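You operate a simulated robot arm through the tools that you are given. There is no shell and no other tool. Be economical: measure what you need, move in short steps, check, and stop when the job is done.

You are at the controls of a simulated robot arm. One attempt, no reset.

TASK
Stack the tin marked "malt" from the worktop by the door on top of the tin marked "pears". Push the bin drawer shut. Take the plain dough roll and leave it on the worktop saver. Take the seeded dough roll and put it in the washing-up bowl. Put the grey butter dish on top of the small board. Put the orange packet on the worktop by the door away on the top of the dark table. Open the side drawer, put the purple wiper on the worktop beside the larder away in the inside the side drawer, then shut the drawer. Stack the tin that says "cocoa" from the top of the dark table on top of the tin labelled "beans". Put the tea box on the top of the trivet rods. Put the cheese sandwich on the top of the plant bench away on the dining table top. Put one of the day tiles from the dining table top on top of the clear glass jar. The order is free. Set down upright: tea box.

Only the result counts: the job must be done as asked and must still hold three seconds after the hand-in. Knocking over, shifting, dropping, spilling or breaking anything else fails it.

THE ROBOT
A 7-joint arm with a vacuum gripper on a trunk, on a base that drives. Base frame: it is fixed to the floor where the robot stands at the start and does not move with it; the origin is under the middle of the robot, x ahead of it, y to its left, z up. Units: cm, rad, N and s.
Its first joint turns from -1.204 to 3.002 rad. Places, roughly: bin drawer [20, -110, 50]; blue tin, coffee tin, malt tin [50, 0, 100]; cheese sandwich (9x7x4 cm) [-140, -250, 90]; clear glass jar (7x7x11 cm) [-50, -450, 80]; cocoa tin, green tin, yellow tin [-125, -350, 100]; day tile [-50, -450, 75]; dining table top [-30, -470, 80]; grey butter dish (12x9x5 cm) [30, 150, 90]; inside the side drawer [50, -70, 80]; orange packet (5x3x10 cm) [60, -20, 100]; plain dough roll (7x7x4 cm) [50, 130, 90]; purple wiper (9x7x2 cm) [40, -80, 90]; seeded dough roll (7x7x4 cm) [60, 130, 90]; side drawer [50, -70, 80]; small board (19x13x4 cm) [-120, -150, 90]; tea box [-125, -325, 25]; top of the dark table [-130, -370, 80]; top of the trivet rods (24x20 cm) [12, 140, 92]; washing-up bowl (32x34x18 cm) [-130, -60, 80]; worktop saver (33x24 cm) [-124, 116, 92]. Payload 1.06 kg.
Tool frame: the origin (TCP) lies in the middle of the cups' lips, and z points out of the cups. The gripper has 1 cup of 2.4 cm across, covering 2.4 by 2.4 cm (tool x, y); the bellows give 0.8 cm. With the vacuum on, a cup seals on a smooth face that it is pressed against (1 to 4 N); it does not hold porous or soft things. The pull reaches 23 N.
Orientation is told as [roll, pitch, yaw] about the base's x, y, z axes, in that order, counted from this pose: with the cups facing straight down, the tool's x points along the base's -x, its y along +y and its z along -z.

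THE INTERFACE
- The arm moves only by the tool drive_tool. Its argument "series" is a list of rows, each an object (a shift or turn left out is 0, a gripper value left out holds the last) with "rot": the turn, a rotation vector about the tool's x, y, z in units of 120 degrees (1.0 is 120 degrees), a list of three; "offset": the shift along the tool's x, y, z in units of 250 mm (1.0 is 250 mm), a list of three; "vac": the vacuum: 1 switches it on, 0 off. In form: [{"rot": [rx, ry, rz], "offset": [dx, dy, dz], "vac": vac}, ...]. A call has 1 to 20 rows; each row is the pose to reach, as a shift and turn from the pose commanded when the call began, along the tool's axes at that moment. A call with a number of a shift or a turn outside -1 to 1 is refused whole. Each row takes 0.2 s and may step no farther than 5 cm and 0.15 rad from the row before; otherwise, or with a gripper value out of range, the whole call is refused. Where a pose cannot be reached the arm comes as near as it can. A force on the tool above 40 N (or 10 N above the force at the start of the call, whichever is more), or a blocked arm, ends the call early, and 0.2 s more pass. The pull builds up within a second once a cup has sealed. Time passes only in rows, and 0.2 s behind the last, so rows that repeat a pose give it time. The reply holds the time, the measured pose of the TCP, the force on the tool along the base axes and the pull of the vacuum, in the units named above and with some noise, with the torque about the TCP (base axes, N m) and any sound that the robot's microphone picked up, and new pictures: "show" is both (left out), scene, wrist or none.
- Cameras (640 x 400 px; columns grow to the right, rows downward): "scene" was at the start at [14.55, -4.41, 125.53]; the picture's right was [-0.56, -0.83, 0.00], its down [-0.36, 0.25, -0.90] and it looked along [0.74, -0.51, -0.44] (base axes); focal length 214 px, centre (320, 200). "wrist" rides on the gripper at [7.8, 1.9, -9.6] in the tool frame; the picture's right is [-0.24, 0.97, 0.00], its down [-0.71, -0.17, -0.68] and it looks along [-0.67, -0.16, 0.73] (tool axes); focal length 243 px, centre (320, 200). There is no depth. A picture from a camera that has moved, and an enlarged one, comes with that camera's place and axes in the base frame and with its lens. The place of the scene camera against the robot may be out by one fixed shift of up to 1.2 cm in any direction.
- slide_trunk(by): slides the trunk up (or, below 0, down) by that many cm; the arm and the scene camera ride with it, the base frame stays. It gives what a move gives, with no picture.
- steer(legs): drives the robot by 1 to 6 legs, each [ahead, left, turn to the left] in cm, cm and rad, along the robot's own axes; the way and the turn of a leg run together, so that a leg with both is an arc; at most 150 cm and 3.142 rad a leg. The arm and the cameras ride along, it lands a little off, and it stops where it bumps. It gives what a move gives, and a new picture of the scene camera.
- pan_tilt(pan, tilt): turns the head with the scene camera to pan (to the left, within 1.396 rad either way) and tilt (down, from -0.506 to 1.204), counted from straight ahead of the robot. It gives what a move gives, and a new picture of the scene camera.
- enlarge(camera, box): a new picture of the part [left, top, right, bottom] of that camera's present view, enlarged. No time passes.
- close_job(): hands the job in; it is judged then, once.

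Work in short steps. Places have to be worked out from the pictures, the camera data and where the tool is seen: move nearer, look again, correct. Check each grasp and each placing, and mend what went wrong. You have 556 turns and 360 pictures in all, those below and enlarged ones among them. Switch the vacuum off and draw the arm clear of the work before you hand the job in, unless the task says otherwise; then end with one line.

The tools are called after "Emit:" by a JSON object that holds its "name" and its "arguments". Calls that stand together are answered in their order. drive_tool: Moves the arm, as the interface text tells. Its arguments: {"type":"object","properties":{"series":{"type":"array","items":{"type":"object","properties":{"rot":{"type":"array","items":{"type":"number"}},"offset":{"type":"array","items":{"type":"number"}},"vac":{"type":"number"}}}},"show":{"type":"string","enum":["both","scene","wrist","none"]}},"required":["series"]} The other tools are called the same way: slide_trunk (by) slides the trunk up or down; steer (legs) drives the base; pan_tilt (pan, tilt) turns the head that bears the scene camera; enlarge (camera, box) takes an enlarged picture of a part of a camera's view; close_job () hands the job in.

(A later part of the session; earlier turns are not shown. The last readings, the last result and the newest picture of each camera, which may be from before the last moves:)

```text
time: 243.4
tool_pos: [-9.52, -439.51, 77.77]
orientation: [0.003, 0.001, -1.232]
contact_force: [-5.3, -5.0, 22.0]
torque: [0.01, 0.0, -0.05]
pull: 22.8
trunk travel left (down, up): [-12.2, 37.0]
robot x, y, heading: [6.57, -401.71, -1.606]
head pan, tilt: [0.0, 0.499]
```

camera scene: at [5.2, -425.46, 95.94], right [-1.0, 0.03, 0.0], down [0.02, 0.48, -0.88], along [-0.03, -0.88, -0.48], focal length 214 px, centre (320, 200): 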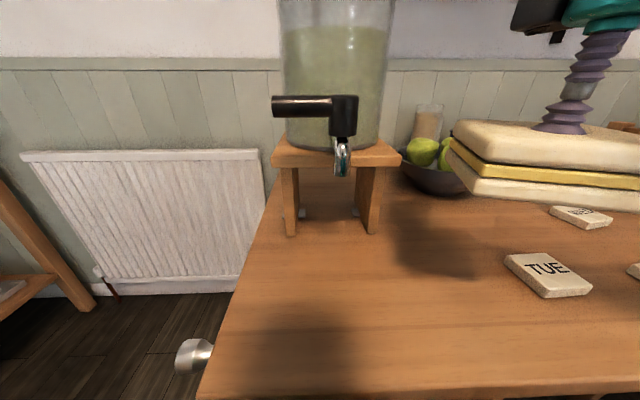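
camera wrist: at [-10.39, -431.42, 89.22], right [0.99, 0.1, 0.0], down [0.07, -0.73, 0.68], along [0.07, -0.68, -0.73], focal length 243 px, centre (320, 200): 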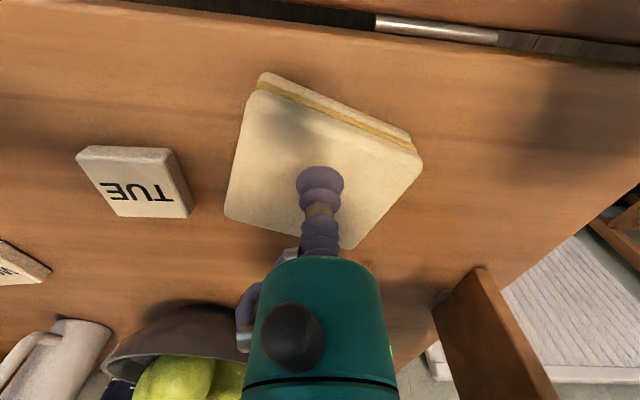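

Contact; release and rise.

Emit:
{"name": "drive_tool", "arguments": {"series": [{"offset": [0, 0, -0.01], "vac": 0}, {"offset": [0, 0, -0.014]}, {"offset": [0, 0, -0.014]}, {"offset": [0, 0, -0.014]}, {"offset": [0, 0, -0.014]}, {"offset": [0, 0, -0.06]}, {"offset": [0, 0, -0.2]}, {"offset": [0, 0, -0.38]}, {"offset": [0.05, 0, -0.56]}, {"offset": [0.1, 0, -0.72]}]}}

```text
time: 245.6
tool_pos: [-10.23, -437.17, 96.03]
orientation: [0.003, 0.004, -1.231]
contact_force: [0.4, -0.2, 0.4]
torque: [-0.02, 0.01, -0.01]
pull: 0.0
trunk travel left (down, up): [-12.2, 37.0]
robot x, y, heading: [6.51, -401.69, -1.602]
head pan, tilt: [0.0, 0.499]
camera scene: at [5.21, -425.45, 95.95], right [-1.0, 0.03, 0.0], down [0.02, 0.48, -0.88], along [-0.03, -0.88, -0.48], focal length 214 px, centre (320, 200)
camera wrist: at [-11.25, -429.2, 105.71], right [0.99, 0.1, 0.0], down [0.07, -0.73, 0.68], along [0.07, -0.68, -0.73], focal length 243 px, centre (320, 200)
```

scene: 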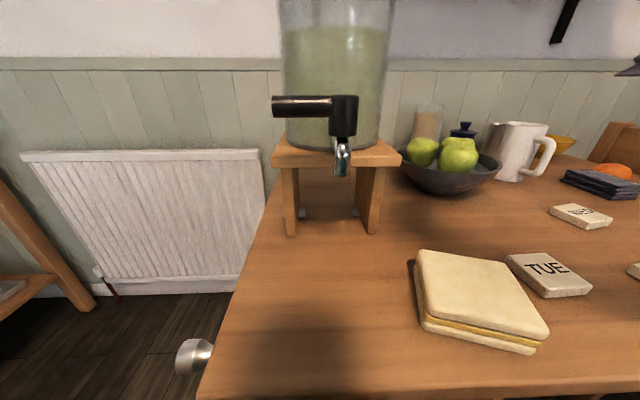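
wrist: 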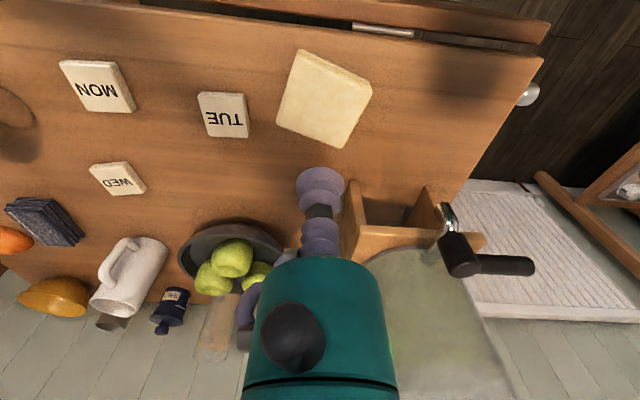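

Sandwich is set. Now the MON tile (≈(-37.2,-442)) onto the jar (≈(-50,-443)): drive right 33.

Emit:
{"name": "steer", "arguments": {"legs": [[0, -33.5, 0]]}}

Emit:
{"name": "drive_tool", "arguments": {"series": [{"offset": [0, 0, -0.1]}], "show": "wrist"}}

```text
time: 247.8
tool_pos: [-43.85, -436.02, 95.85]
orientation: [0.004, 0.003, -1.233]
contact_force: [-0.4, 0.0, 1.1]
torque: [0.04, 0.02, -0.02]
pull: 0.1
trunk travel left (down, up): [-12.2, 37.0]
robot x, y, heading: [-27.41, -400.48, -1.608]
head pan, tilt: [0.0, 0.499]
camera scene: at [-28.35, -424.28, 95.94], right [-1.0, 0.03, 0.0], down [0.02, 0.48, -0.88], along [-0.03, -0.88, -0.48], focal length 214 px, centre (320, 200)
```

scene: 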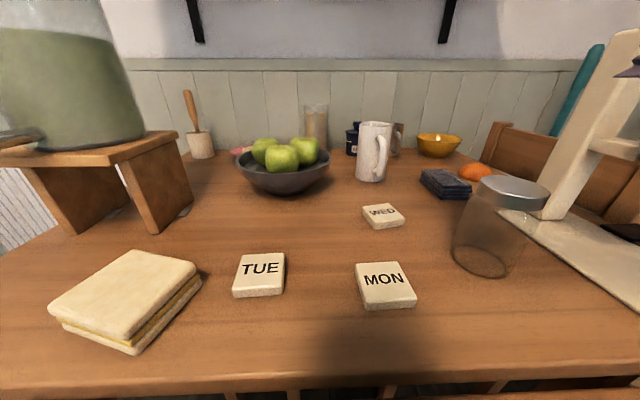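

```text
time: 248.2
tool_pos: [-43.76, -436.09, 98.54]
orientation: [0.003, 0.003, -1.233]
contact_force: [0.0, 0.7, -0.7]
torque: [0.03, -0.02, 0.05]
pull: 0.1
trunk travel left (down, up): [-12.2, 37.0]
robot x, y, heading: [-27.13, -400.08, -1.602]
head pan, tilt: [0.0, 0.499]
camera wrist: at [-44.74, -428.12, 108.22], right [0.99, 0.1, 0.0], down [0.07, -0.73, 0.68], along [0.07, -0.68, -0.73], focal length 243 px, centre (320, 200)
```

wrist: 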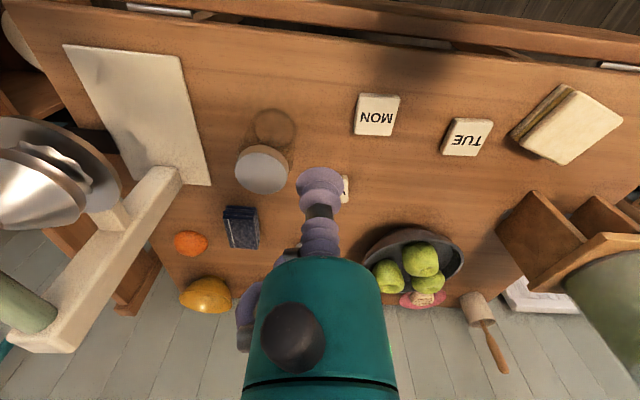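

MON tile at ≈(-35.4,-442), jar lid ≈(-49.8,-445.2,85.5). Shift robot left 6 and move over the tile.

Emit:
{"name": "steer", "arguments": {"legs": [[0, 6, 0]]}}

Emit:
{"name": "drive_tool", "arguments": {"series": [{"offset": [-0.07, 0.04, 0.05]}, {"offset": [-0.2, 0.07, 0.15]}], "show": "wrist"}}

```text
time: 249.1
tool_pos: [-37.84, -436.21, 98.51]
orientation: [0.002, 0.003, -1.231]
contact_force: [-0.5, -0.5, 1.3]
torque: [0.01, 0.0, 0.0]
pull: 0.0
trunk travel left (down, up): [-12.2, 37.0]
robot x, y, heading: [-20.89, -400.71, -1.607]
head pan, tilt: [0.0, 0.499]
camera scene: at [-22.4, -424.49, 95.94], right [-1.0, 0.03, 0.0], down [0.02, 0.48, -0.88], along [-0.03, -0.88, -0.48], focal length 214 px, centre (320, 200)
```

scene: 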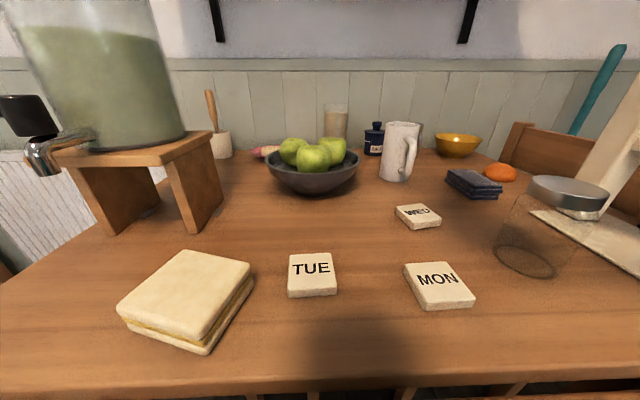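

```text
time: 249.7
tool_pos: [-34.46, -440.32, 94.83]
orientation: [0.002, 0.005, -1.234]
contact_force: [-0.1, -0.5, -0.1]
torque: [-0.03, -0.03, -0.02]
pull: 0.0
trunk travel left (down, up): [-12.2, 37.0]
robot x, y, heading: [-20.84, -400.56, -1.606]
head pan, tilt: [0.0, 0.499]
camera wrist: at [-35.38, -432.36, 104.54], right [0.99, 0.1, 0.0], down [0.07, -0.73, 0.68], along [0.07, -0.68, -0.73], focal length 243 px, centre (320, 200)
```

wrist: 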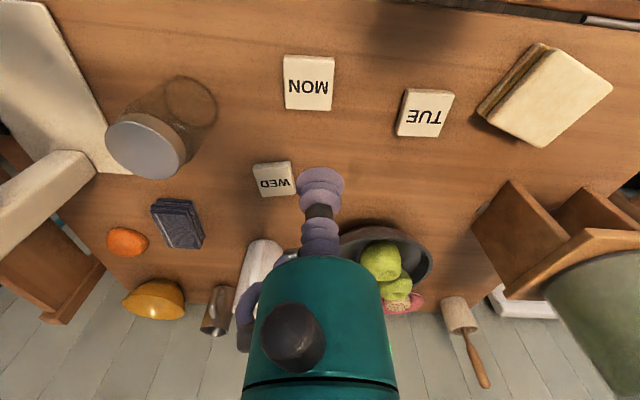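

Emit:
{"name": "drive_tool", "arguments": {"series": [{"offset": [-0.033, -0.062, 0.15]}, {"offset": [-0.033, -0.062, 0.3]}, {"offset": [-0.033, -0.062, 0.45]}, {"offset": [-0.033, -0.062, 0.59]}], "show": "wrist"}}

```text
time: 250.7
tool_pos: [-35.67, -441.73, 79.69]
orientation: [0.003, 0.004, -1.233]
contact_force: [-0.5, 0.9, 0.1]
torque: [-0.03, 0.01, 0.03]
pull: 0.0
trunk travel left (down, up): [-12.2, 37.0]
robot x, y, heading: [-21.31, -400.72, -1.608]
head pan, tilt: [0.0, 0.499]
camera wrist: at [-36.63, -433.71, 89.44], right [0.99, 0.1, 0.0], down [0.07, -0.73, 0.68], along [0.07, -0.68, -0.73], focal length 243 px, centre (320, 200)
```

wrist: 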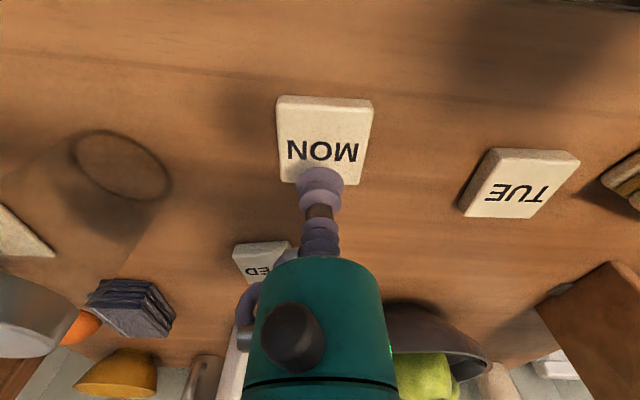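

Centered over MON. Descend with vacuum.

Emit:
{"name": "drive_tool", "arguments": {"series": [{"offset": [0, 0, 0.1], "vac": 1}, {"offset": [0, 0, 0.15]}, {"offset": [0, 0, 0.168]}, {"offset": [0, 0, 0.18]}, {"offset": [0, 0, 0.192]}, {"offset": [0, 0, 0.203]}, {"offset": [0, 0, 0.212]}], "show": "none"}}

```text
time: 251.9
tool_pos: [-35.6, -441.72, 75.61]
orientation: [0.001, -0.008, -1.232]
contact_force: [-1.9, 5.8, 19.0]
torque: [-0.1, -0.03, -0.01]
pull: 23.4
trunk travel left (down, up): [-12.2, 37.0]
robot x, y, heading: [-21.15, -400.7, -1.606]
head pan, tilt: [0.0, 0.499]
stopped in row 5: the force on the tool passed its limit (the readings are from after the stop); the commanded pose is now the measured one
```

Sealed. Lift and carry over the jar.

Emit:
{"name": "drive_tool", "arguments": {"series": [{"offset": [0, 0, -0.03]}, {"offset": [0, 0, -0.15]}, {"offset": [0, 0, -0.33]}, {"offset": [0, 0, -0.51]}, {"offset": [0, 0, -0.68]}, {"offset": [0.013, -0.145, -0.7]}, {"offset": [0.027, -0.29, -0.7]}, {"offset": [0.04, -0.435, -0.7]}, {"offset": [0.054, -0.579, -0.7]}]}}

```text
time: 253.9
tool_pos: [-49.77, -445.18, 93.23]
orientation: [0.002, -0.003, -1.23]
contact_force: [0.0, -0.1, -0.4]
torque: [-0.01, 0.01, 0.0]
pull: 22.9
trunk travel left (down, up): [-12.2, 37.0]
robot x, y, heading: [-20.87, -400.81, -1.602]
head pan, tilt: [0.0, 0.499]
camera scene: at [-22.42, -424.5, 95.94], right [-1.0, 0.03, 0.0], down [0.02, 0.48, -0.88], along [-0.03, -0.88, -0.48], focal length 214 px, centre (320, 200)
camera wrist: at [-50.69, -437.22, 102.78], right [0.99, 0.1, 0.0], down [0.07, -0.72, 0.69], along [0.07, -0.68, -0.73], focal length 243 px, centre (320, 200)
```

scene: 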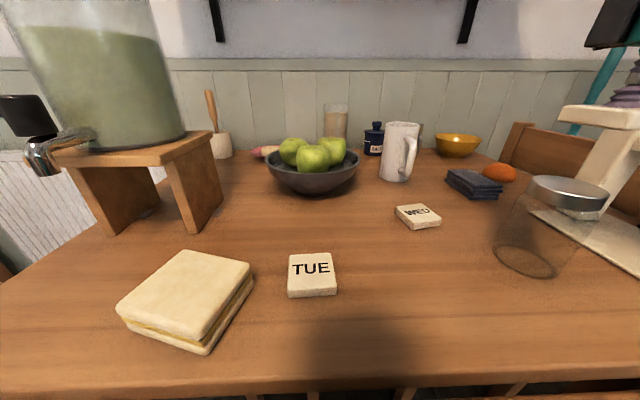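
wrist: 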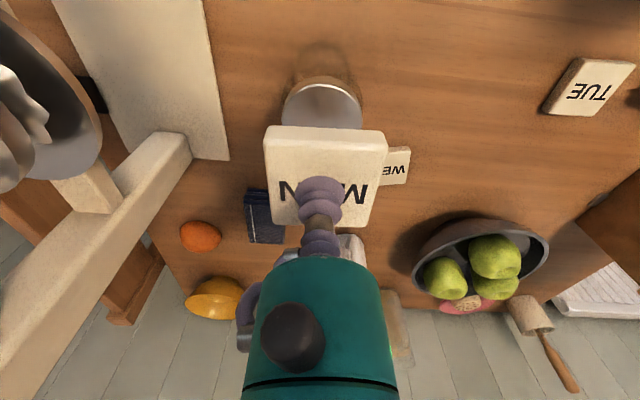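

Jar lid is right beneath. Lower to contact.

Emit:
{"name": "drive_tool", "arguments": {"series": [{"offset": [0, 0, 0.1]}, {"offset": [0, 0, 0.18]}, {"offset": [0, 0, 0.21]}, {"offset": [0, 0, 0.225]}, {"offset": [0, 0, 0.24]}, {"offset": [0, 0, 0.252]}]}}

```text
time: 255.3
tool_pos: [-49.86, -445.3, 86.96]
orientation: [0.001, -0.009, -1.233]
contact_force: [-0.3, -0.4, 14.7]
torque: [0.02, 0.02, -0.02]
pull: 22.5
trunk travel left (down, up): [-12.2, 37.0]
robot x, y, heading: [-20.97, -400.82, -1.606]
head pan, tilt: [0.0, 0.499]
camera scene: at [-22.38, -424.42, 95.98], right [-1.0, 0.03, 0.0], down [0.02, 0.48, -0.88], along [-0.03, -0.88, -0.48], focal length 214 px, centre (320, 200)
camera wrist: at [-50.73, -437.21, 96.53], right [0.99, 0.1, 0.0], down [0.07, -0.72, 0.69], along [0.07, -0.69, -0.72], focal length 243 px, centre (320, 200)
```

scene: 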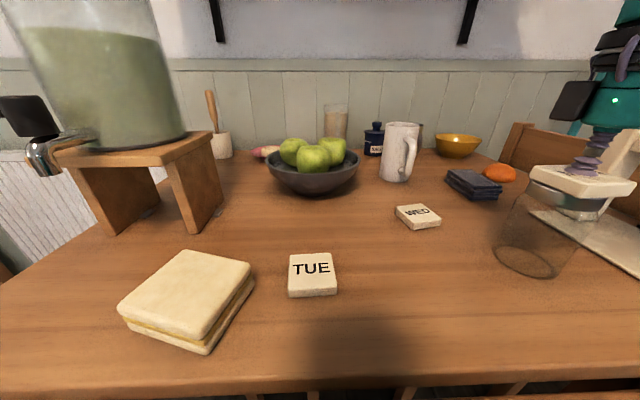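
wrist: 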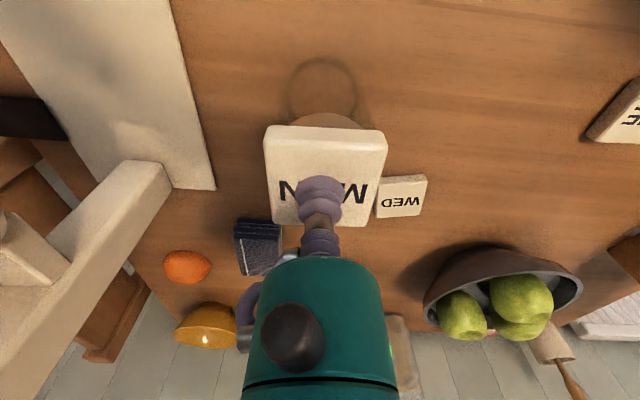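

Contact on the lid. Release and rise.

Emit:
{"name": "drive_tool", "arguments": {"series": [{"offset": [0, 0, -0.006], "vac": 0}, {"offset": [0, 0, -0.01]}, {"offset": [0, 0, -0.01]}, {"offset": [0, 0, -0.01]}, {"offset": [0, 0, -0.01]}, {"offset": [0, 0, -0.05]}, {"offset": [0, 0, -0.2]}, {"offset": [0, 0, -0.38]}, {"offset": [0.05, 0, -0.52]}]}}

```text
time: 257.3
tool_pos: [-50.14, -444.15, 99.87]
orientation: [0.001, -0.003, -1.231]
contact_force: [0.5, 0.2, -0.1]
torque: [-0.03, 0.03, 0.0]
pull: 0.1
trunk travel left (down, up): [-12.2, 37.0]
robot x, y, heading: [-21.24, -400.97, -1.603]
head pan, tilt: [0.0, 0.499]
camera scene: at [-22.41, -424.49, 95.94], right [-1.0, 0.03, 0.0], down [0.02, 0.48, -0.88], along [-0.03, -0.88, -0.48], focal length 214 px, centre (320, 200)
camera wrist: at [-51.08, -436.04, 109.6], right [0.99, 0.1, 0.0], down [0.07, -0.72, 0.69], along [0.07, -0.68, -0.73], focal length 243 px, centre (320, 200)
```

scene: 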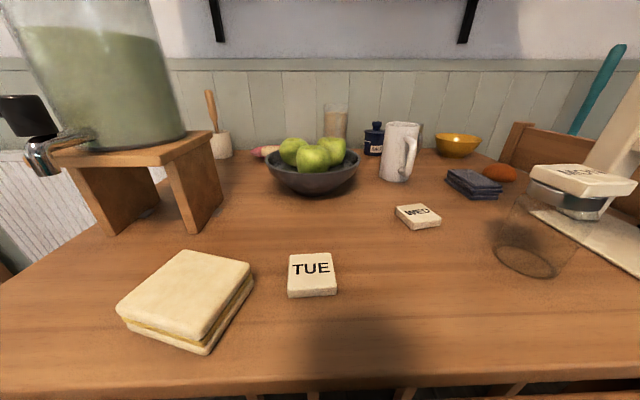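
wrist: 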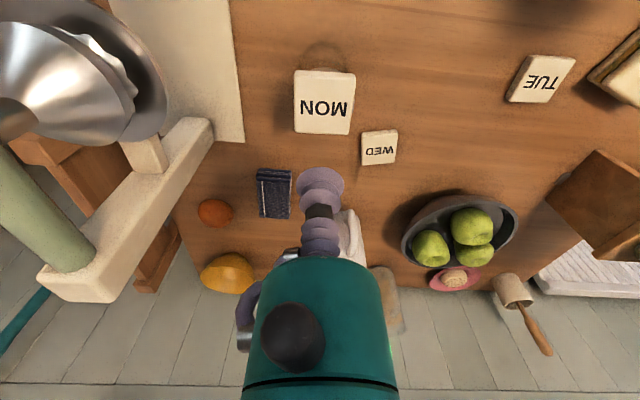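

Tile is on the jar. Raise the trunk, back off, turn right to face the dark table.

Emit:
{"name": "slide_trunk", "arguments": {"by": 25}}

Emit:
{"name": "drive_tool", "arguments": {"series": [{"offset": [0.15, 0.05, 0]}, {"offset": [0.3, 0.1, 0]}, {"offset": [0.45, 0.15, 0]}], "show": "none"}}

Emit:
{"name": "steer", "arguments": {"legs": [[-25, 0, 0], [0, 0, -1.54], [22, 0, 0]]}}

Emit:
{"name": "pan_tilt", "arguments": {"pan": -0.1, "tilt": 0.45}}

```text
time: 259.9
tool_pos: [-50.27, -444.14, 124.55]
orientation: [0.002, -0.005, -1.231]
contact_force: [0.0, 0.5, 0.6]
torque: [-0.02, -0.01, 0.0]
pull: 0.2
trunk travel left (down, up): [-37.2, 12.0]
robot x, y, heading: [-21.08, -400.63, -1.608]
head pan, tilt: [0.0, 0.499]
```

```text
time: 260.6
tool_pos: [-50.43, -432.15, 124.76]
orientation: [0.002, -0.007, -1.232]
contact_force: [0.4, -0.1, -0.4]
torque: [-0.02, -0.02, 0.01]
pull: 0.0
trunk travel left (down, up): [-37.2, 12.0]
robot x, y, heading: [-21.27, -400.83, -1.607]
head pan, tilt: [0.0, 0.499]
```

```text
time: 267.6
tool_pos: [-74.23, -346.52, 124.71]
orientation: [0.001, -0.003, -2.786]
contact_force: [0.0, -0.1, -0.8]
torque: [-0.02, 0.02, 0.01]
pull: 0.1
trunk travel left (down, up): [-37.2, 12.0]
robot x, y, heading: [-42.13, -375.61, 3.125]
head pan, tilt: [0.0, 0.499]
camera scene: at [-60.14, -374.13, 122.01], right [0.02, 1.0, 0.0], down [0.48, -0.01, -0.88], along [-0.88, 0.02, -0.48], focal length 214 px, centre (320, 200)
```

scene: 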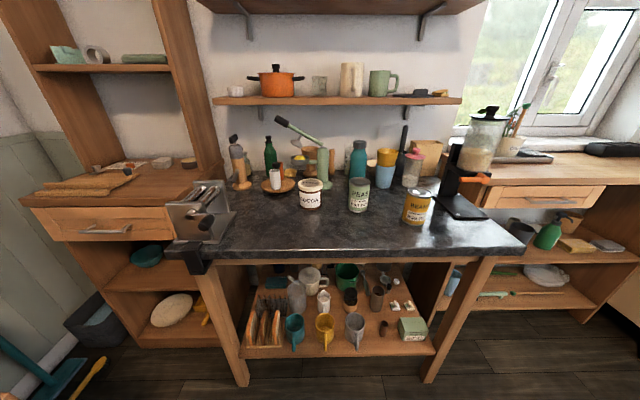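

```text
time: 268.2
tool_pos: [-74.04, -346.43, 124.71]
orientation: [0.003, -0.005, -2.785]
contact_force: [1.2, -0.4, 0.6]
torque: [0.0, -0.01, 0.0]
pull: 0.0
trunk travel left (down, up): [-37.2, 12.0]
robot x, y, heading: [-42.14, -375.23, 3.122]
head pan, tilt: [-0.099, 0.45]
camera scene: at [-60.11, -373.23, 122.47], right [0.12, 0.99, 0.0], down [0.43, -0.05, -0.9], along [-0.89, 0.1, -0.44], focal length 214 px, centre (320, 200)
```

scene: 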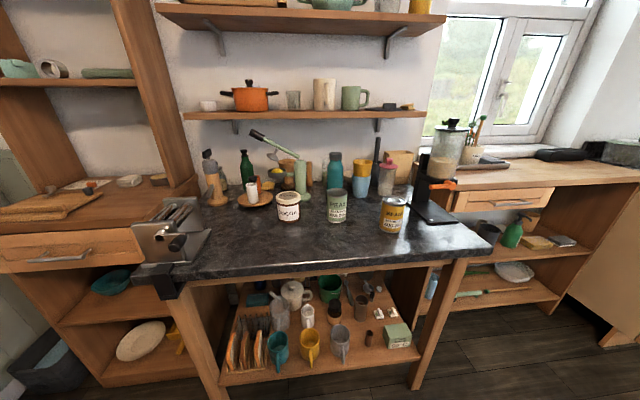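

Emit:
{"name": "enlarge", "arguments": {"camera": "scene", "box": [230, 140, 470, 290]}}

Emit:
{"name": "enlarge", "arguments": {"camera": "scene", "box": [220, 270, 440, 390]}}

```text
2.67 times, centred on (350, 215) of scene
camera zoom: at [-60.11, -373.23, 122.47], right [0.12, 0.99, 0.0], down [0.43, -0.05, -0.9], along [-0.89, 0.1, -0.44], focal length 572 px, centre (240, 160)
```

zoom: 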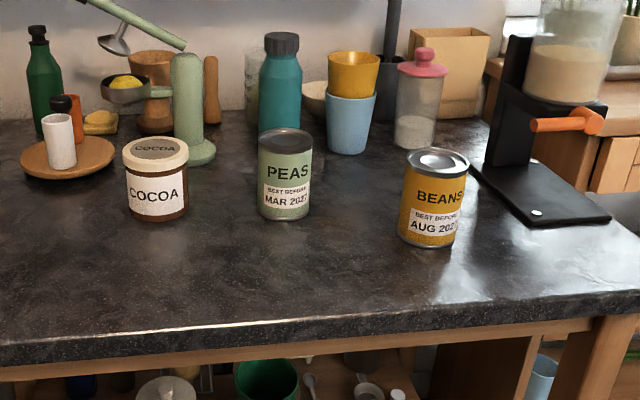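

```text
2.91 times, centred on (330, 330) of scene
camera zoom: at [-60.11, -373.23, 122.47], right [0.12, 0.99, 0.0], down [0.43, -0.05, -0.9], along [-0.89, 0.1, -0.44], focal length 624 px, centre (291, -178)
```

zoom: 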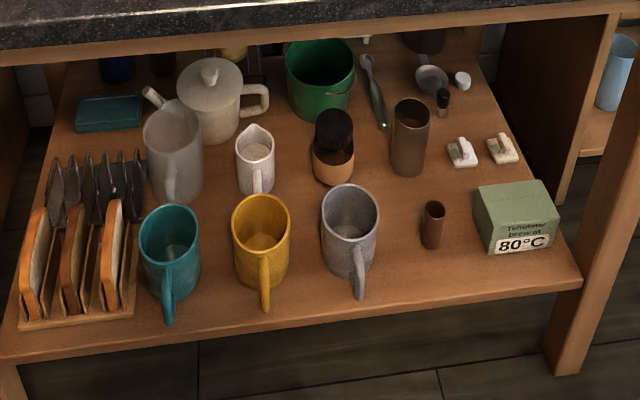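

Cocoa ≈(-113,-376), beans (yellow) ≈(-106,-349). Tea box is on the low shelf. Approach with cocoa and beans both front-right.

Emit:
{"name": "steer", "arguments": {"legs": [[0, 16, 0], [31, 0, 0]]}}

Emit:
{"name": "drive_tool", "arguments": {"series": [{"offset": [0, 0, 0]}], "show": "wrist"}}

```text
time: 271.3
tool_pos: [-105.24, -361.24, 124.76]
orientation: [0.002, -0.004, -2.795]
contact_force: [0.0, 0.1, 1.1]
torque: [-0.03, -0.02, 0.0]
pull: 0.1
trunk travel left (down, up): [-37.2, 12.0]
robot x, y, heading: [-73.43, -390.16, 3.112]
head pan, tilt: [-0.099, 0.45]
camera scene: at [-91.48, -388.11, 122.46], right [0.13, 0.99, 0.0], down [0.43, -0.05, -0.9], along [-0.89, 0.11, -0.44], focal length 214 px, centre (320, 200)
```

scene: 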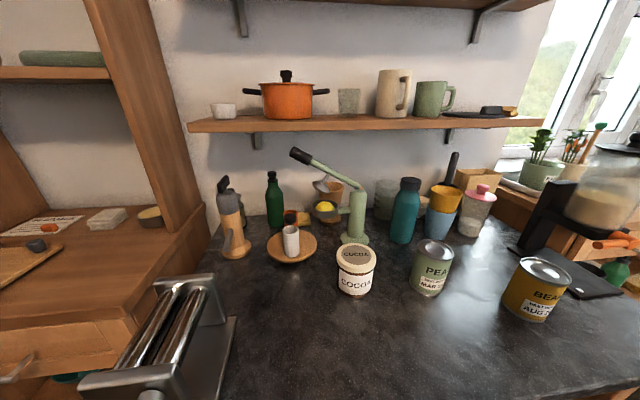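

```text
time: 271.7
tool_pos: [-105.17, -361.18, 124.8]
orientation: [0.002, -0.004, -2.793]
contact_force: [0.2, 1.0, -0.1]
torque: [-0.03, 0.01, 0.02]
pull: 0.0
trunk travel left (down, up): [-37.2, 12.0]
robot x, y, heading: [-73.54, -390.4, 3.116]
head pan, tilt: [-0.099, 0.45]
camera wrist: at [-97.26, -360.35, 134.4], right [0.11, -0.99, 0.0], down [-0.72, -0.08, 0.69], along [-0.68, -0.08, -0.73], focal length 243 px, centre (320, 200)
```

wrist: 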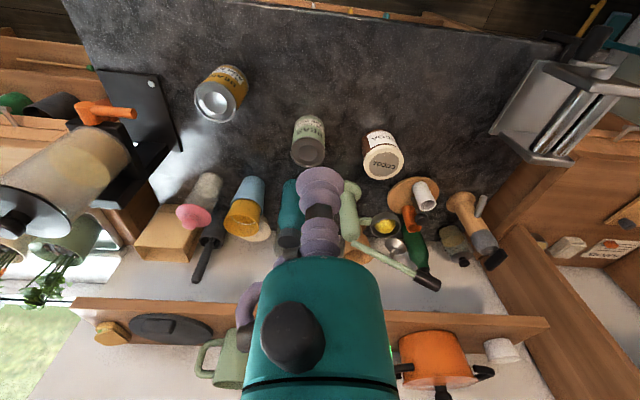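

Cocoa lid ≈(-124.5,-376.4,93), beans lid ≈(-115,-344.6,93.5). Move base a bit nearer/left, then over cocoa.

Emit:
{"name": "steer", "arguments": {"legs": [[0, 4, 0], [5, 0, 0]]}}

```text
time: 273.1
tool_pos: [-110.38, -365.07, 124.68]
orientation: [0.002, -0.003, -2.793]
contact_force: [-0.5, 0.1, 0.4]
torque: [0.02, -0.02, 0.0]
pull: 0.1
trunk travel left (down, up): [-37.2, 12.0]
robot x, y, heading: [-78.44, -393.8, 3.115]
head pan, tilt: [-0.099, 0.45]
camera scene: at [-96.6, -391.98, 122.45], right [0.13, 0.99, 0.0], down [0.43, -0.05, -0.9], along [-0.89, 0.11, -0.44], focal length 214 px, centre (320, 200)
```

scene: 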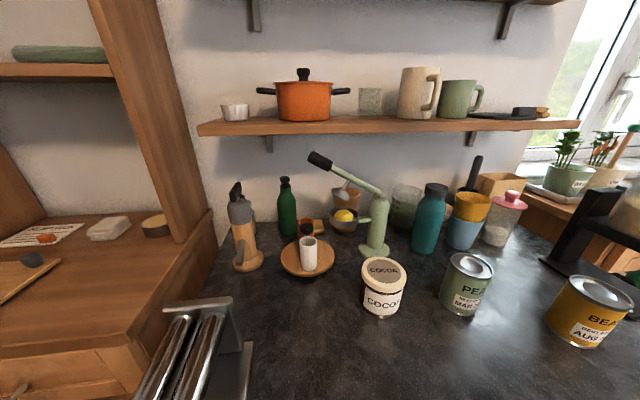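

Emit:
{"name": "drive_tool", "arguments": {"series": [{"offset": [-0.137, 0.047, 0.08]}, {"offset": [-0.274, 0.093, 0.16]}, {"offset": [-0.41, 0.14, 0.24]}, {"offset": [-0.547, 0.186, 0.32]}, {"offset": [-0.684, 0.233, 0.4]}, {"offset": [-0.684, 0.233, 0.58]}, {"offset": [-0.684, 0.233, 0.74]}]}}

```text
time: 274.7
tool_pos: [-124.65, -376.18, 106.35]
orientation: [0.002, -0.006, -2.793]
contact_force: [0.2, 0.1, 0.2]
torque: [0.01, 0.0, 0.02]
pull: 0.1
trunk travel left (down, up): [-37.2, 12.0]
robot x, y, heading: [-78.43, -394.23, 3.112]
head pan, tilt: [-0.099, 0.45]
camera scene: at [-96.54, -391.98, 122.47], right [0.13, 0.99, 0.0], down [0.43, -0.05, -0.9], along [-0.89, 0.11, -0.44], focal length 214 px, centre (320, 200)
camera wrist: at [-116.73, -375.43, 116.0], right [0.11, -0.99, 0.0], down [-0.72, -0.08, 0.69], along [-0.68, -0.08, -0.73], focal length 243 px, centre (320, 200)
```

scene: 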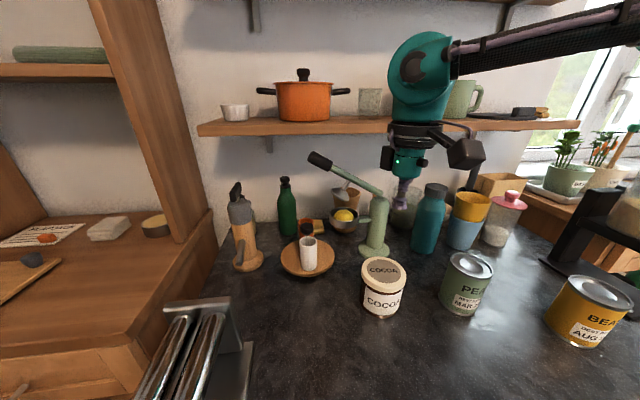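
wrist: 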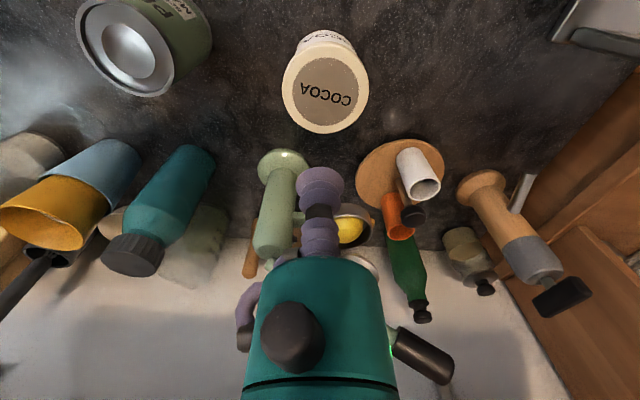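

Centered over cocoa. Descend with vacuum on.

Emit:
{"name": "drive_tool", "arguments": {"series": [{"offset": [-0.014, 0.018, 0.17]}, {"offset": [-0.014, 0.018, 0.34]}, {"offset": [-0.014, 0.018, 0.44], "vac": 1}, {"offset": [-0.014, 0.018, 0.46]}], "show": "wrist"}}

```text
time: 275.7
tool_pos: [-124.51, -377.13, 94.85]
orientation: [0.001, -0.007, -2.794]
contact_force: [0.6, 0.1, 0.3]
torque: [0.0, -0.02, 0.0]
pull: 0.0
trunk travel left (down, up): [-37.2, 12.0]
robot x, y, heading: [-78.46, -394.29, 3.113]
head pan, tilt: [-0.099, 0.45]
camera wrist: at [-116.68, -376.17, 104.53], right [0.11, -0.99, 0.0], down [-0.72, -0.08, 0.69], along [-0.68, -0.08, -0.73], focal length 243 px, centre (320, 200)
```

wrist: 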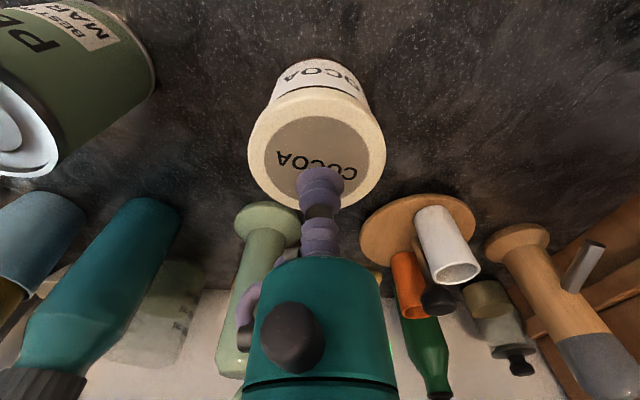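

Emit:
{"name": "drive_tool", "arguments": {"series": [{"offset": [0.019, 0.007, 0.05]}, {"offset": [0.019, 0.007, 0.07]}, {"offset": [0.019, 0.007, 0.085]}, {"offset": [0.019, 0.007, 0.1]}, {"offset": [0.019, 0.007, 0.112]}, {"offset": [0.019, 0.007, 0.122]}], "show": "none"}}

```text
time: 277.1
tool_pos: [-124.2, -377.08, 91.85]
orientation: [0.002, -0.009, -2.794]
contact_force: [-2.1, 2.6, 20.1]
torque: [0.01, -0.03, -0.02]
pull: 23.5
trunk travel left (down, up): [-37.2, 12.0]
robot x, y, heading: [-78.85, -394.09, 3.117]
head pan, tilt: [-0.099, 0.45]
```

Sealed. Lift 18 cm.

Emit:
{"name": "drive_tool", "arguments": {"series": [{"offset": [0, 0, -0.04]}, {"offset": [0, 0, -0.14]}, {"offset": [0, 0, -0.3]}, {"offset": [0, 0, -0.48]}, {"offset": [0.04, 0, -0.65]}, {"offset": [0.15, 0, -0.76]}], "show": "none"}}

Emit:
{"name": "steer", "arguments": {"legs": [[0, -21, 0]]}}

Emit:
{"name": "drive_tool", "arguments": {"series": [{"offset": [0, 0, 0]}], "show": "wrist"}}

```text
time: 278.5
tool_pos: [-120.66, -375.51, 110.79]
orientation: [0.003, -0.003, -2.794]
contact_force: [-0.5, -0.5, -1.8]
torque: [0.05, 0.01, 0.0]
pull: 22.7
trunk travel left (down, up): [-37.2, 12.0]
robot x, y, heading: [-78.03, -394.18, 3.114]
head pan, tilt: [-0.099, 0.45]
```

```text
time: 280.2
tool_pos: [-119.97, -354.37, 110.67]
orientation: [0.002, -0.005, -2.797]
contact_force: [-0.1, 0.3, -0.4]
torque: [0.0, -0.01, -0.01]
pull: 23.1
trunk travel left (down, up): [-37.2, 12.0]
robot x, y, heading: [-78.06, -373.08, 3.105]
head pan, tilt: [-0.099, 0.45]
camera scene: at [-95.92, -370.74, 122.47], right [0.13, 0.99, 0.0], down [0.43, -0.06, -0.9], along [-0.89, 0.12, -0.44], focal length 214 px, centre (320, 200)
```

scene: 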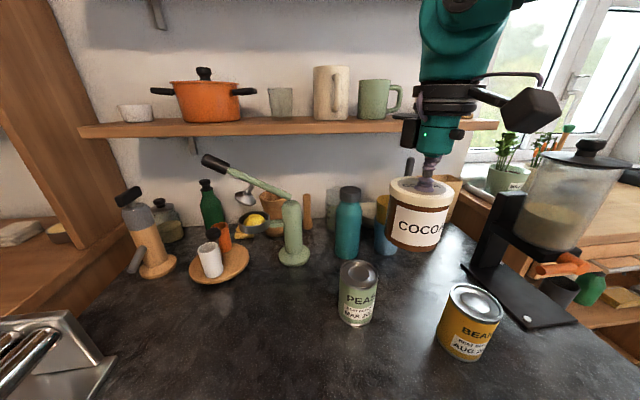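

```text
time: 280.6
tool_pos: [-119.94, -354.18, 110.63]
orientation: [0.002, -0.003, -2.798]
contact_force: [-0.5, 0.2, -0.7]
torque: [0.01, -0.02, -0.03]
pull: 23.3
trunk travel left (down, up): [-37.2, 12.0]
robot x, y, heading: [-77.53, -372.99, 3.115]
head pan, tilt: [-0.099, 0.45]
camera wrist: at [-112.05, -353.43, 120.31], right [0.11, -0.99, 0.0], down [-0.72, -0.08, 0.69], along [-0.68, -0.08, -0.73], focal length 243 px, centre (320, 200)
```

wrist: 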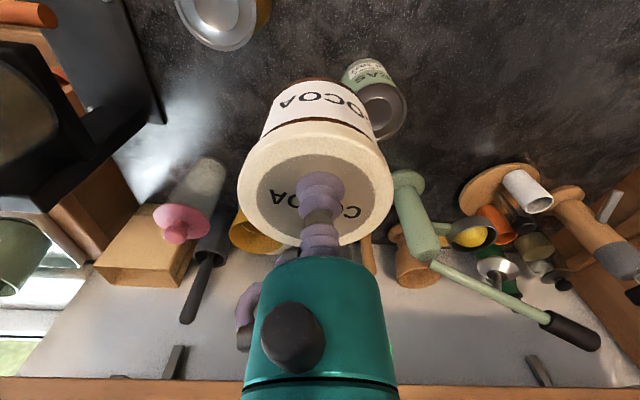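

Beans lid ≈(-115.4,-344.6,93.5). Move over it and check.

Emit:
{"name": "drive_tool", "arguments": {"series": [{"offset": [0.104, -0.097, 0]}, {"offset": [0.208, -0.195, 0]}, {"offset": [0.3125, -0.292, 0]}, {"offset": [0.3125, -0.292, 0.12]}]}}

Emit:
{"name": "enlarge", "arguments": {"camera": "scene", "box": [380, 180, 580, 380]}}

```text
time: 281.6
tool_pos: [-115.33, -344.72, 107.57]
orientation: [0.001, -0.003, -2.798]
contact_force: [0.0, 0.5, -1.1]
torque: [-0.01, -0.02, -0.01]
pull: 22.1
trunk travel left (down, up): [-37.2, 12.0]
robot x, y, heading: [-77.99, -372.83, 3.112]
head pan, tilt: [-0.099, 0.45]
camera scene: at [-95.94, -370.8, 122.46], right [0.13, 0.99, 0.0], down [0.43, -0.06, -0.9], along [-0.89, 0.12, -0.44], focal length 214 px, centre (320, 200)
camera wrist: at [-107.32, -343.85, 117.19], right [0.11, -0.99, 0.0], down [-0.72, -0.08, 0.69], along [-0.68, -0.08, -0.73], focal length 243 px, centre (320, 200)
```

scene: 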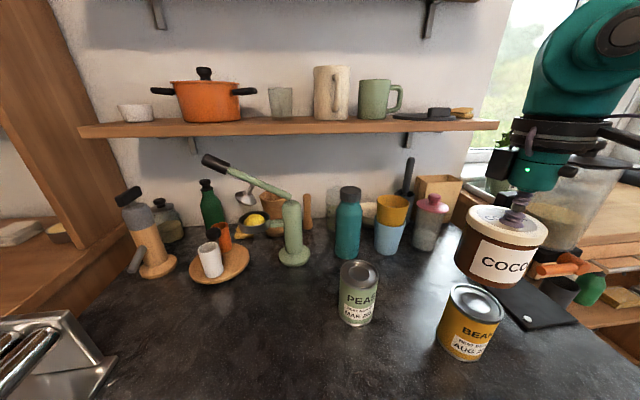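
wrist: 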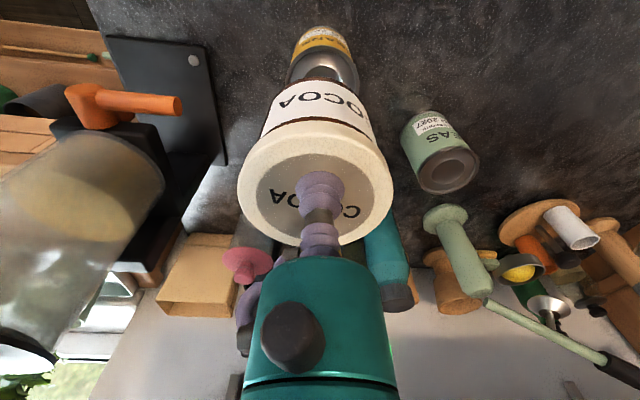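

```text
2.00 times, centred on (480, 280) of scene
camera zoom: at [-95.94, -370.8, 122.46], right [0.13, 0.99, 0.0], down [0.43, -0.06, -0.9], along [-0.89, 0.12, -0.44], focal length 429 px, centre (0, 40)
```

zoom: 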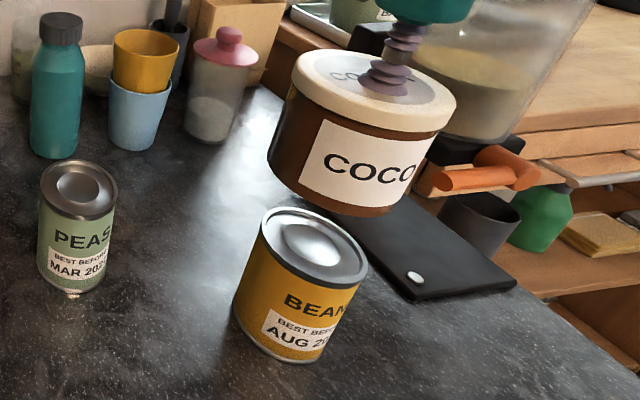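

Alignment within ~0.7 cm. Lower to contact.

Emit:
{"name": "drive_tool", "arguments": {"series": [{"offset": [0, 0, 0.1]}, {"offset": [0, 0, 0.18]}, {"offset": [0, 0, 0.22]}, {"offset": [0, 0, 0.24]}, {"offset": [0, 0, 0.255]}], "show": "scene"}}

```text
time: 283.0
tool_pos: [-115.18, -344.89, 101.63]
orientation: [-0.006, -0.016, -2.799]
contact_force: [1.1, 1.1, 16.0]
torque: [-0.04, -0.06, 0.01]
pull: 22.7
trunk travel left (down, up): [-37.2, 12.0]
robot x, y, heading: [-78.19, -373.03, 3.109]
head pan, tilt: [-0.099, 0.45]
stopped in row 5: the force on the tool passed its limit (the readings are from after the stop); the commanded pose is now the measured one
camera scene: at [-95.82, -370.85, 122.47], right [0.13, 0.99, 0.0], down [0.43, -0.06, -0.9], along [-0.89, 0.12, -0.43], focal length 214 px, centre (320, 200)
```

scene: 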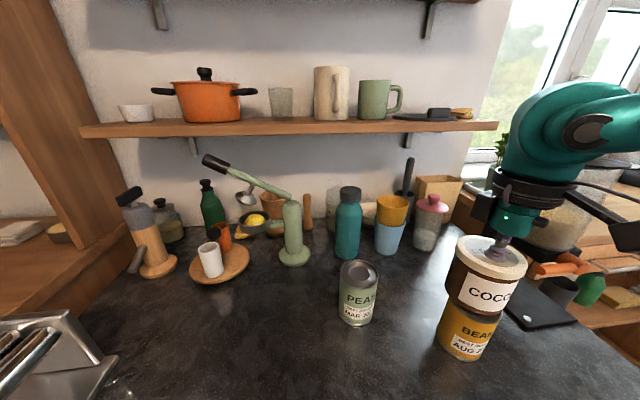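

Stacked. Release and rise.

Emit:
{"name": "drive_tool", "arguments": {"series": [{"offset": [0, 0, -0.004], "vac": 0}, {"offset": [0, 0, -0.008]}, {"offset": [0, 0, -0.008]}, {"offset": [0, 0, -0.008]}, {"offset": [0, 0, -0.008]}, {"offset": [0, 0, -0.05]}, {"offset": [0, 0, -0.2]}, {"offset": [0, 0, -0.38]}, {"offset": [0.1, 0, -0.52]}, {"offset": [0.25, 0, -0.6]}, {"offset": [0.4, 0, -0.64]}], "show": "scene"}}

```text
time: 285.4
tool_pos: [-105.54, -341.37, 117.3]
orientation: [-0.002, -0.013, -2.797]
contact_force: [0.4, -0.1, 0.2]
torque: [0.0, 0.03, 0.0]
pull: 0.1
trunk travel left (down, up): [-37.2, 12.0]
robot x, y, heading: [-78.23, -373.21, 3.112]
head pan, tilt: [-0.099, 0.45]
camera scene: at [-95.87, -370.78, 122.48], right [0.13, 0.99, 0.0], down [0.43, -0.06, -0.9], along [-0.89, 0.12, -0.43], focal length 214 px, centre (320, 200)
```

scene: 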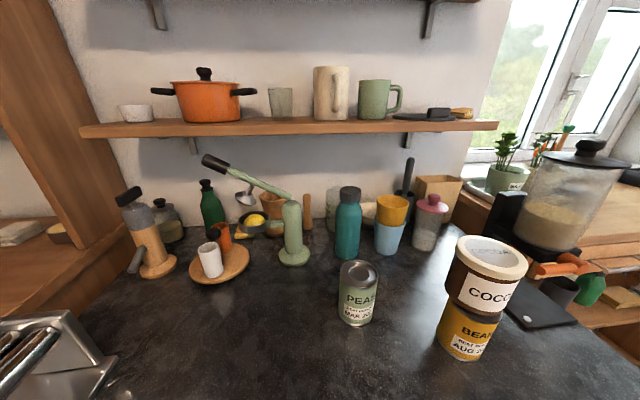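

Cocoa stands on beans. Now the tea box: back off, lower the trunk and look at the low shelf.

Emit:
{"name": "steer", "arguments": {"legs": [[-34, 0, 0], [0, -38, 0]]}}

Emit:
{"name": "slide_trunk", "arguments": {"by": -37}}

Emit:
{"name": "pan_tilt", "arguments": {"pan": 0.1, "tilt": 0.6}}

```text
time: 289.6
tool_pos: [-70.89, -305.74, 117.3]
orientation: [-0.002, -0.012, -2.79]
contact_force: [1.0, 1.0, 0.2]
torque: [-0.02, -0.05, 0.0]
pull: 0.0
trunk travel left (down, up): [-37.2, 12.0]
robot x, y, heading: [-43.3, -336.94, 3.116]
head pan, tilt: [-0.099, 0.45]
camera scene: at [-61.04, -335.05, 122.47], right [0.12, 0.99, 0.0], down [0.43, -0.05, -0.9], along [-0.89, 0.11, -0.44], focal length 214 px, centre (320, 200)
```

scene: 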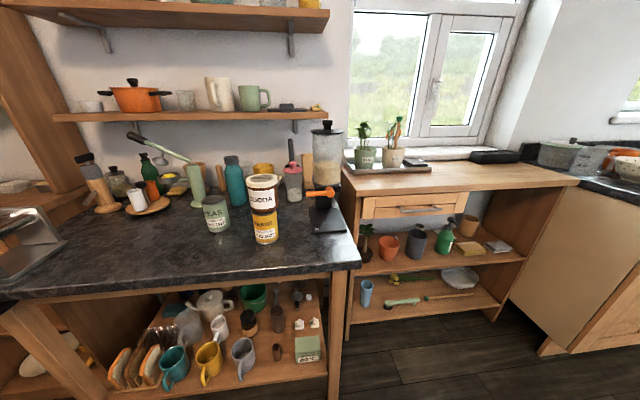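

```text
time: 293.1
tool_pos: [-70.89, -305.78, 80.26]
orientation: [-0.002, -0.012, -2.791]
contact_force: [0.6, -0.2, -0.3]
torque: [-0.01, -0.05, -0.03]
pull: 0.1
trunk travel left (down, up): [-0.2, 49.0]
robot x, y, heading: [-43.19, -337.13, 3.119]
head pan, tilt: [-0.099, 0.45]
```

```text
time: 293.9
tool_pos: [-70.94, -305.79, 80.32]
orientation: [0.0, -0.011, -2.791]
contact_force: [0.6, -0.2, 0.3]
torque: [-0.01, 0.01, -0.02]
pull: 0.1
trunk travel left (down, up): [-0.2, 49.0]
robot x, y, heading: [-43.04, -337.48, 3.117]
head pan, tilt: [0.099, 0.6]
camera scene: at [-71.15, -336.64, 83.53], right [-0.08, 1.0, 0.0], down [0.56, 0.04, -0.83], along [-0.82, -0.06, -0.56], focal length 214 px, centre (320, 200)
```

scene: 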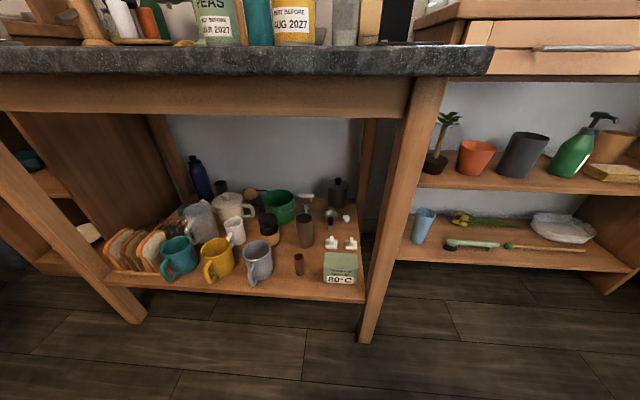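

Test the reach low down here over free floor: lower the tool toward z≈35.

Emit:
{"name": "drive_tool", "arguments": {"series": [{"offset": [0, 0, 0.2]}, {"offset": [0, 0, 0.4]}, {"offset": [0, 0, 0.6]}, {"offset": [0, 0, 0.8]}, {"offset": [0, 0, 1.0]}], "show": "none"}}

Emit:
{"name": "drive_tool", "arguments": {"series": [{"offset": [0, 0, 0.2]}, {"offset": [0, 0, 0.4]}, {"offset": [0, 0, 0.6]}, {"offset": [0, 0, 0.8]}, {"offset": [0, 0, 1.0]}], "show": "none"}}

```text
time: 295.1
tool_pos: [-77.3, -301.45, 66.03]
orientation: [-0.003, -0.014, -2.79]
contact_force: [-0.4, -0.1, 0.0]
torque: [0.02, -0.01, -0.04]
pull: 0.0
out of reach, approached as far as the arm can: row 2, 3, 4, 5
trunk travel left (down, up): [-0.2, 49.0]
robot x, y, heading: [-42.91, -337.31, 3.116]
head pan, tilt: [0.099, 0.6]
```

```text
time: 296.3
tool_pos: [-79.04, -301.5, 41.3]
orientation: [-0.002, -0.012, -2.791]
contact_force: [0.4, 0.5, -0.3]
torque: [0.02, 0.04, -0.03]
pull: 0.1
out of reach, approached as far as the arm can: row 1, 2, 3, 4, 5
trunk travel left (down, up): [-0.2, 49.0]
robot x, y, heading: [-43.1, -337.12, 3.12]
head pan, tilt: [0.099, 0.6]
```

Interesting — it drifts outward (r≈50) as it goes low, so low far reach exists. Continue lower.

Emit:
{"name": "drive_tool", "arguments": {"series": [{"offset": [0, 0, 0.2]}, {"offset": [0, 0, 0.4]}, {"offset": [0, 0, 0.55]}], "show": "scene"}}

Emit:
{"name": "pan_tilt", "arguments": {"pan": -0.7, "tilt": 0.7}}

```text
time: 297.1
tool_pos: [-79.27, -301.31, 27.93]
orientation: [-0.002, -0.013, -2.793]
contact_force: [-0.3, 0.2, -0.1]
torque: [0.03, 0.0, 0.0]
pull: 0.1
trunk travel left (down, up): [-0.2, 49.0]
robot x, y, heading: [-43.26, -336.77, 3.115]
head pan, tilt: [0.099, 0.6]
camera scene: at [-71.14, -336.65, 83.53], right [-0.08, 1.0, 0.0], down [0.56, 0.04, -0.83], along [-0.82, -0.06, -0.56], focal length 214 px, centre (320, 200)
```

scene: 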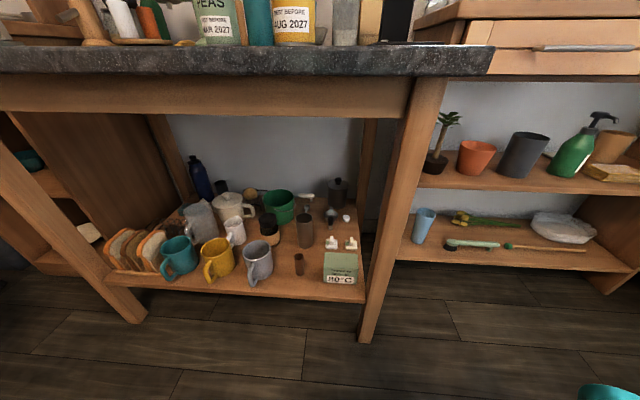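

```text
time: 298.2
tool_pos: [-79.41, -301.31, 27.85]
orientation: [-0.002, -0.013, -2.79]
contact_force: [0.3, 0.1, 0.0]
torque: [0.0, 0.02, -0.01]
pull: 0.1
trunk travel left (down, up): [-0.2, 49.0]
robot x, y, heading: [-43.23, -336.94, 3.123]
head pan, tilt: [-0.7, 0.7]
camera scene: at [-68.71, -330.36, 82.66], right [0.66, 0.75, 0.0], down [0.48, -0.43, -0.77], along [-0.57, 0.51, -0.64], focal length 214 px, centre (320, 200)
```

scene: 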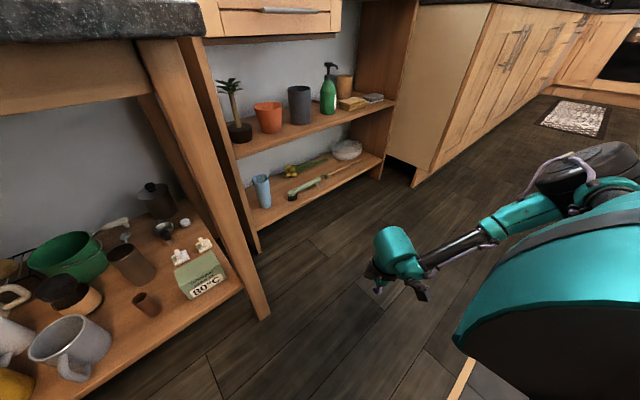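

The arm works low at r≈50. Let me zoom on the tea box to get its geometry.

Emit:
{"name": "enlarge", "arguments": {"camera": "scene", "box": [120, 190, 280, 310]}}

```text
3.33 times, centred on (200, 250) of scene
camera zoom: at [-68.71, -330.36, 82.66], right [0.66, 0.75, 0.0], down [0.48, -0.43, -0.77], along [-0.57, 0.51, -0.64], focal length 715 px, centre (720, 33)
```

zoom: 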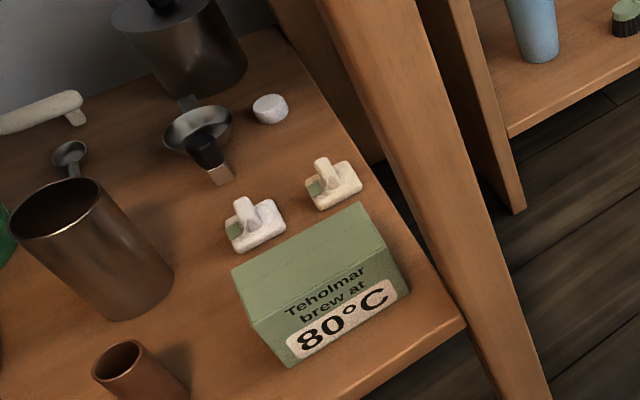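

Tea box front face at x≈-114.8, y -339..-328, z 21–29.4, facing +x. Best grip: horizontal tool on the front face. Back off a little and try tilting the tool to horizontal in free space.

Emit:
{"name": "steer", "arguments": {"legs": [[-15, 0, 0]]}}

Emit:
{"name": "drive_tool", "arguments": {"series": [{"rot": [0, -0.0682, 0], "offset": [-0.08, 0, -0.064]}, {"rot": [0, -0.1364, 0], "offset": [-0.16, 0, -0.128]}, {"rot": [0, -0.2046, 0], "offset": [-0.24, 0, -0.192]}, {"rot": [0, -0.2728, 0], "offset": [-0.32, 0, -0.256]}, {"rot": [0, -0.341, 0], "offset": [-0.4, 0, -0.32]}, {"rot": [0, -0.4092, 0], "offset": [-0.48, 0, -0.384]}, {"rot": [0, -0.4774, 0], "offset": [-0.56, 0, -0.448]}, {"rot": [0, -0.5456, 0], "offset": [-0.64, 0, -0.512]}, {"rot": [0, -0.6138, 0], "offset": [-0.72, 0, -0.576]}, {"rot": [0, -0.682, 0], "offset": [-0.8, 0, -0.64]}, {"rot": [0, -0.75, 0], "offset": [-0.88, 0, -0.7]}], "show": "scene"}}

```text
time: 299.6
tool_pos: [-64.32, -301.66, 27.87]
orientation: [0.0, -0.012, -2.79]
contact_force: [0.4, -0.2, -0.4]
torque: [-0.01, 0.02, -0.01]
pull: 0.2
trunk travel left (down, up): [-0.2, 49.0]
robot x, y, heading: [-28.07, -337.84, 3.116]
head pan, tilt: [-0.7, 0.7]
camera scene: at [-53.77, -330.69, 82.66], right [0.66, 0.75, 0.0], down [0.48, -0.43, -0.76], along [-0.57, 0.51, -0.64], focal length 214 px, centre (320, 200)
```

scene: 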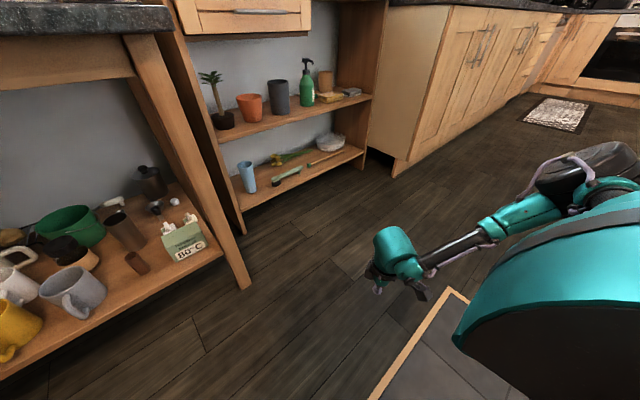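

```text
time: 302.0
tool_pos: [-84.84, -309.22, 45.62]
orientation: [-2.94, -1.556, 0.147]
contact_force: [0.3, -0.9, 0.1]
torque: [-0.01, 0.03, 0.01]
pull: 0.1
trunk travel left (down, up): [-0.2, 49.0]
robot x, y, heading: [-28.21, -337.58, 3.121]
head pan, tilt: [-0.7, 0.7]
camera scene: at [-53.76, -330.69, 82.66], right [0.66, 0.75, 0.0], down [0.48, -0.43, -0.76], along [-0.57, 0.51, -0.64], focal length 214 px, centre (320, 200)
```

scene: 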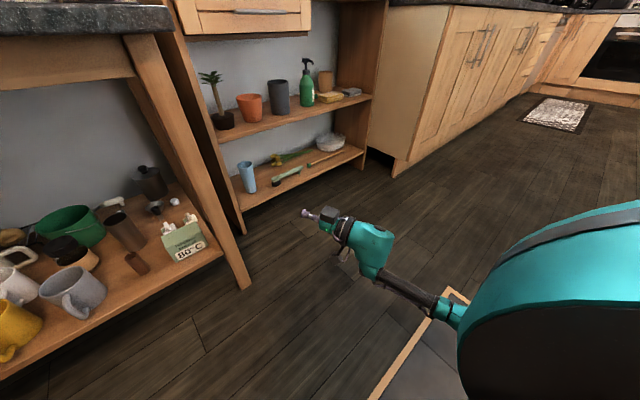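

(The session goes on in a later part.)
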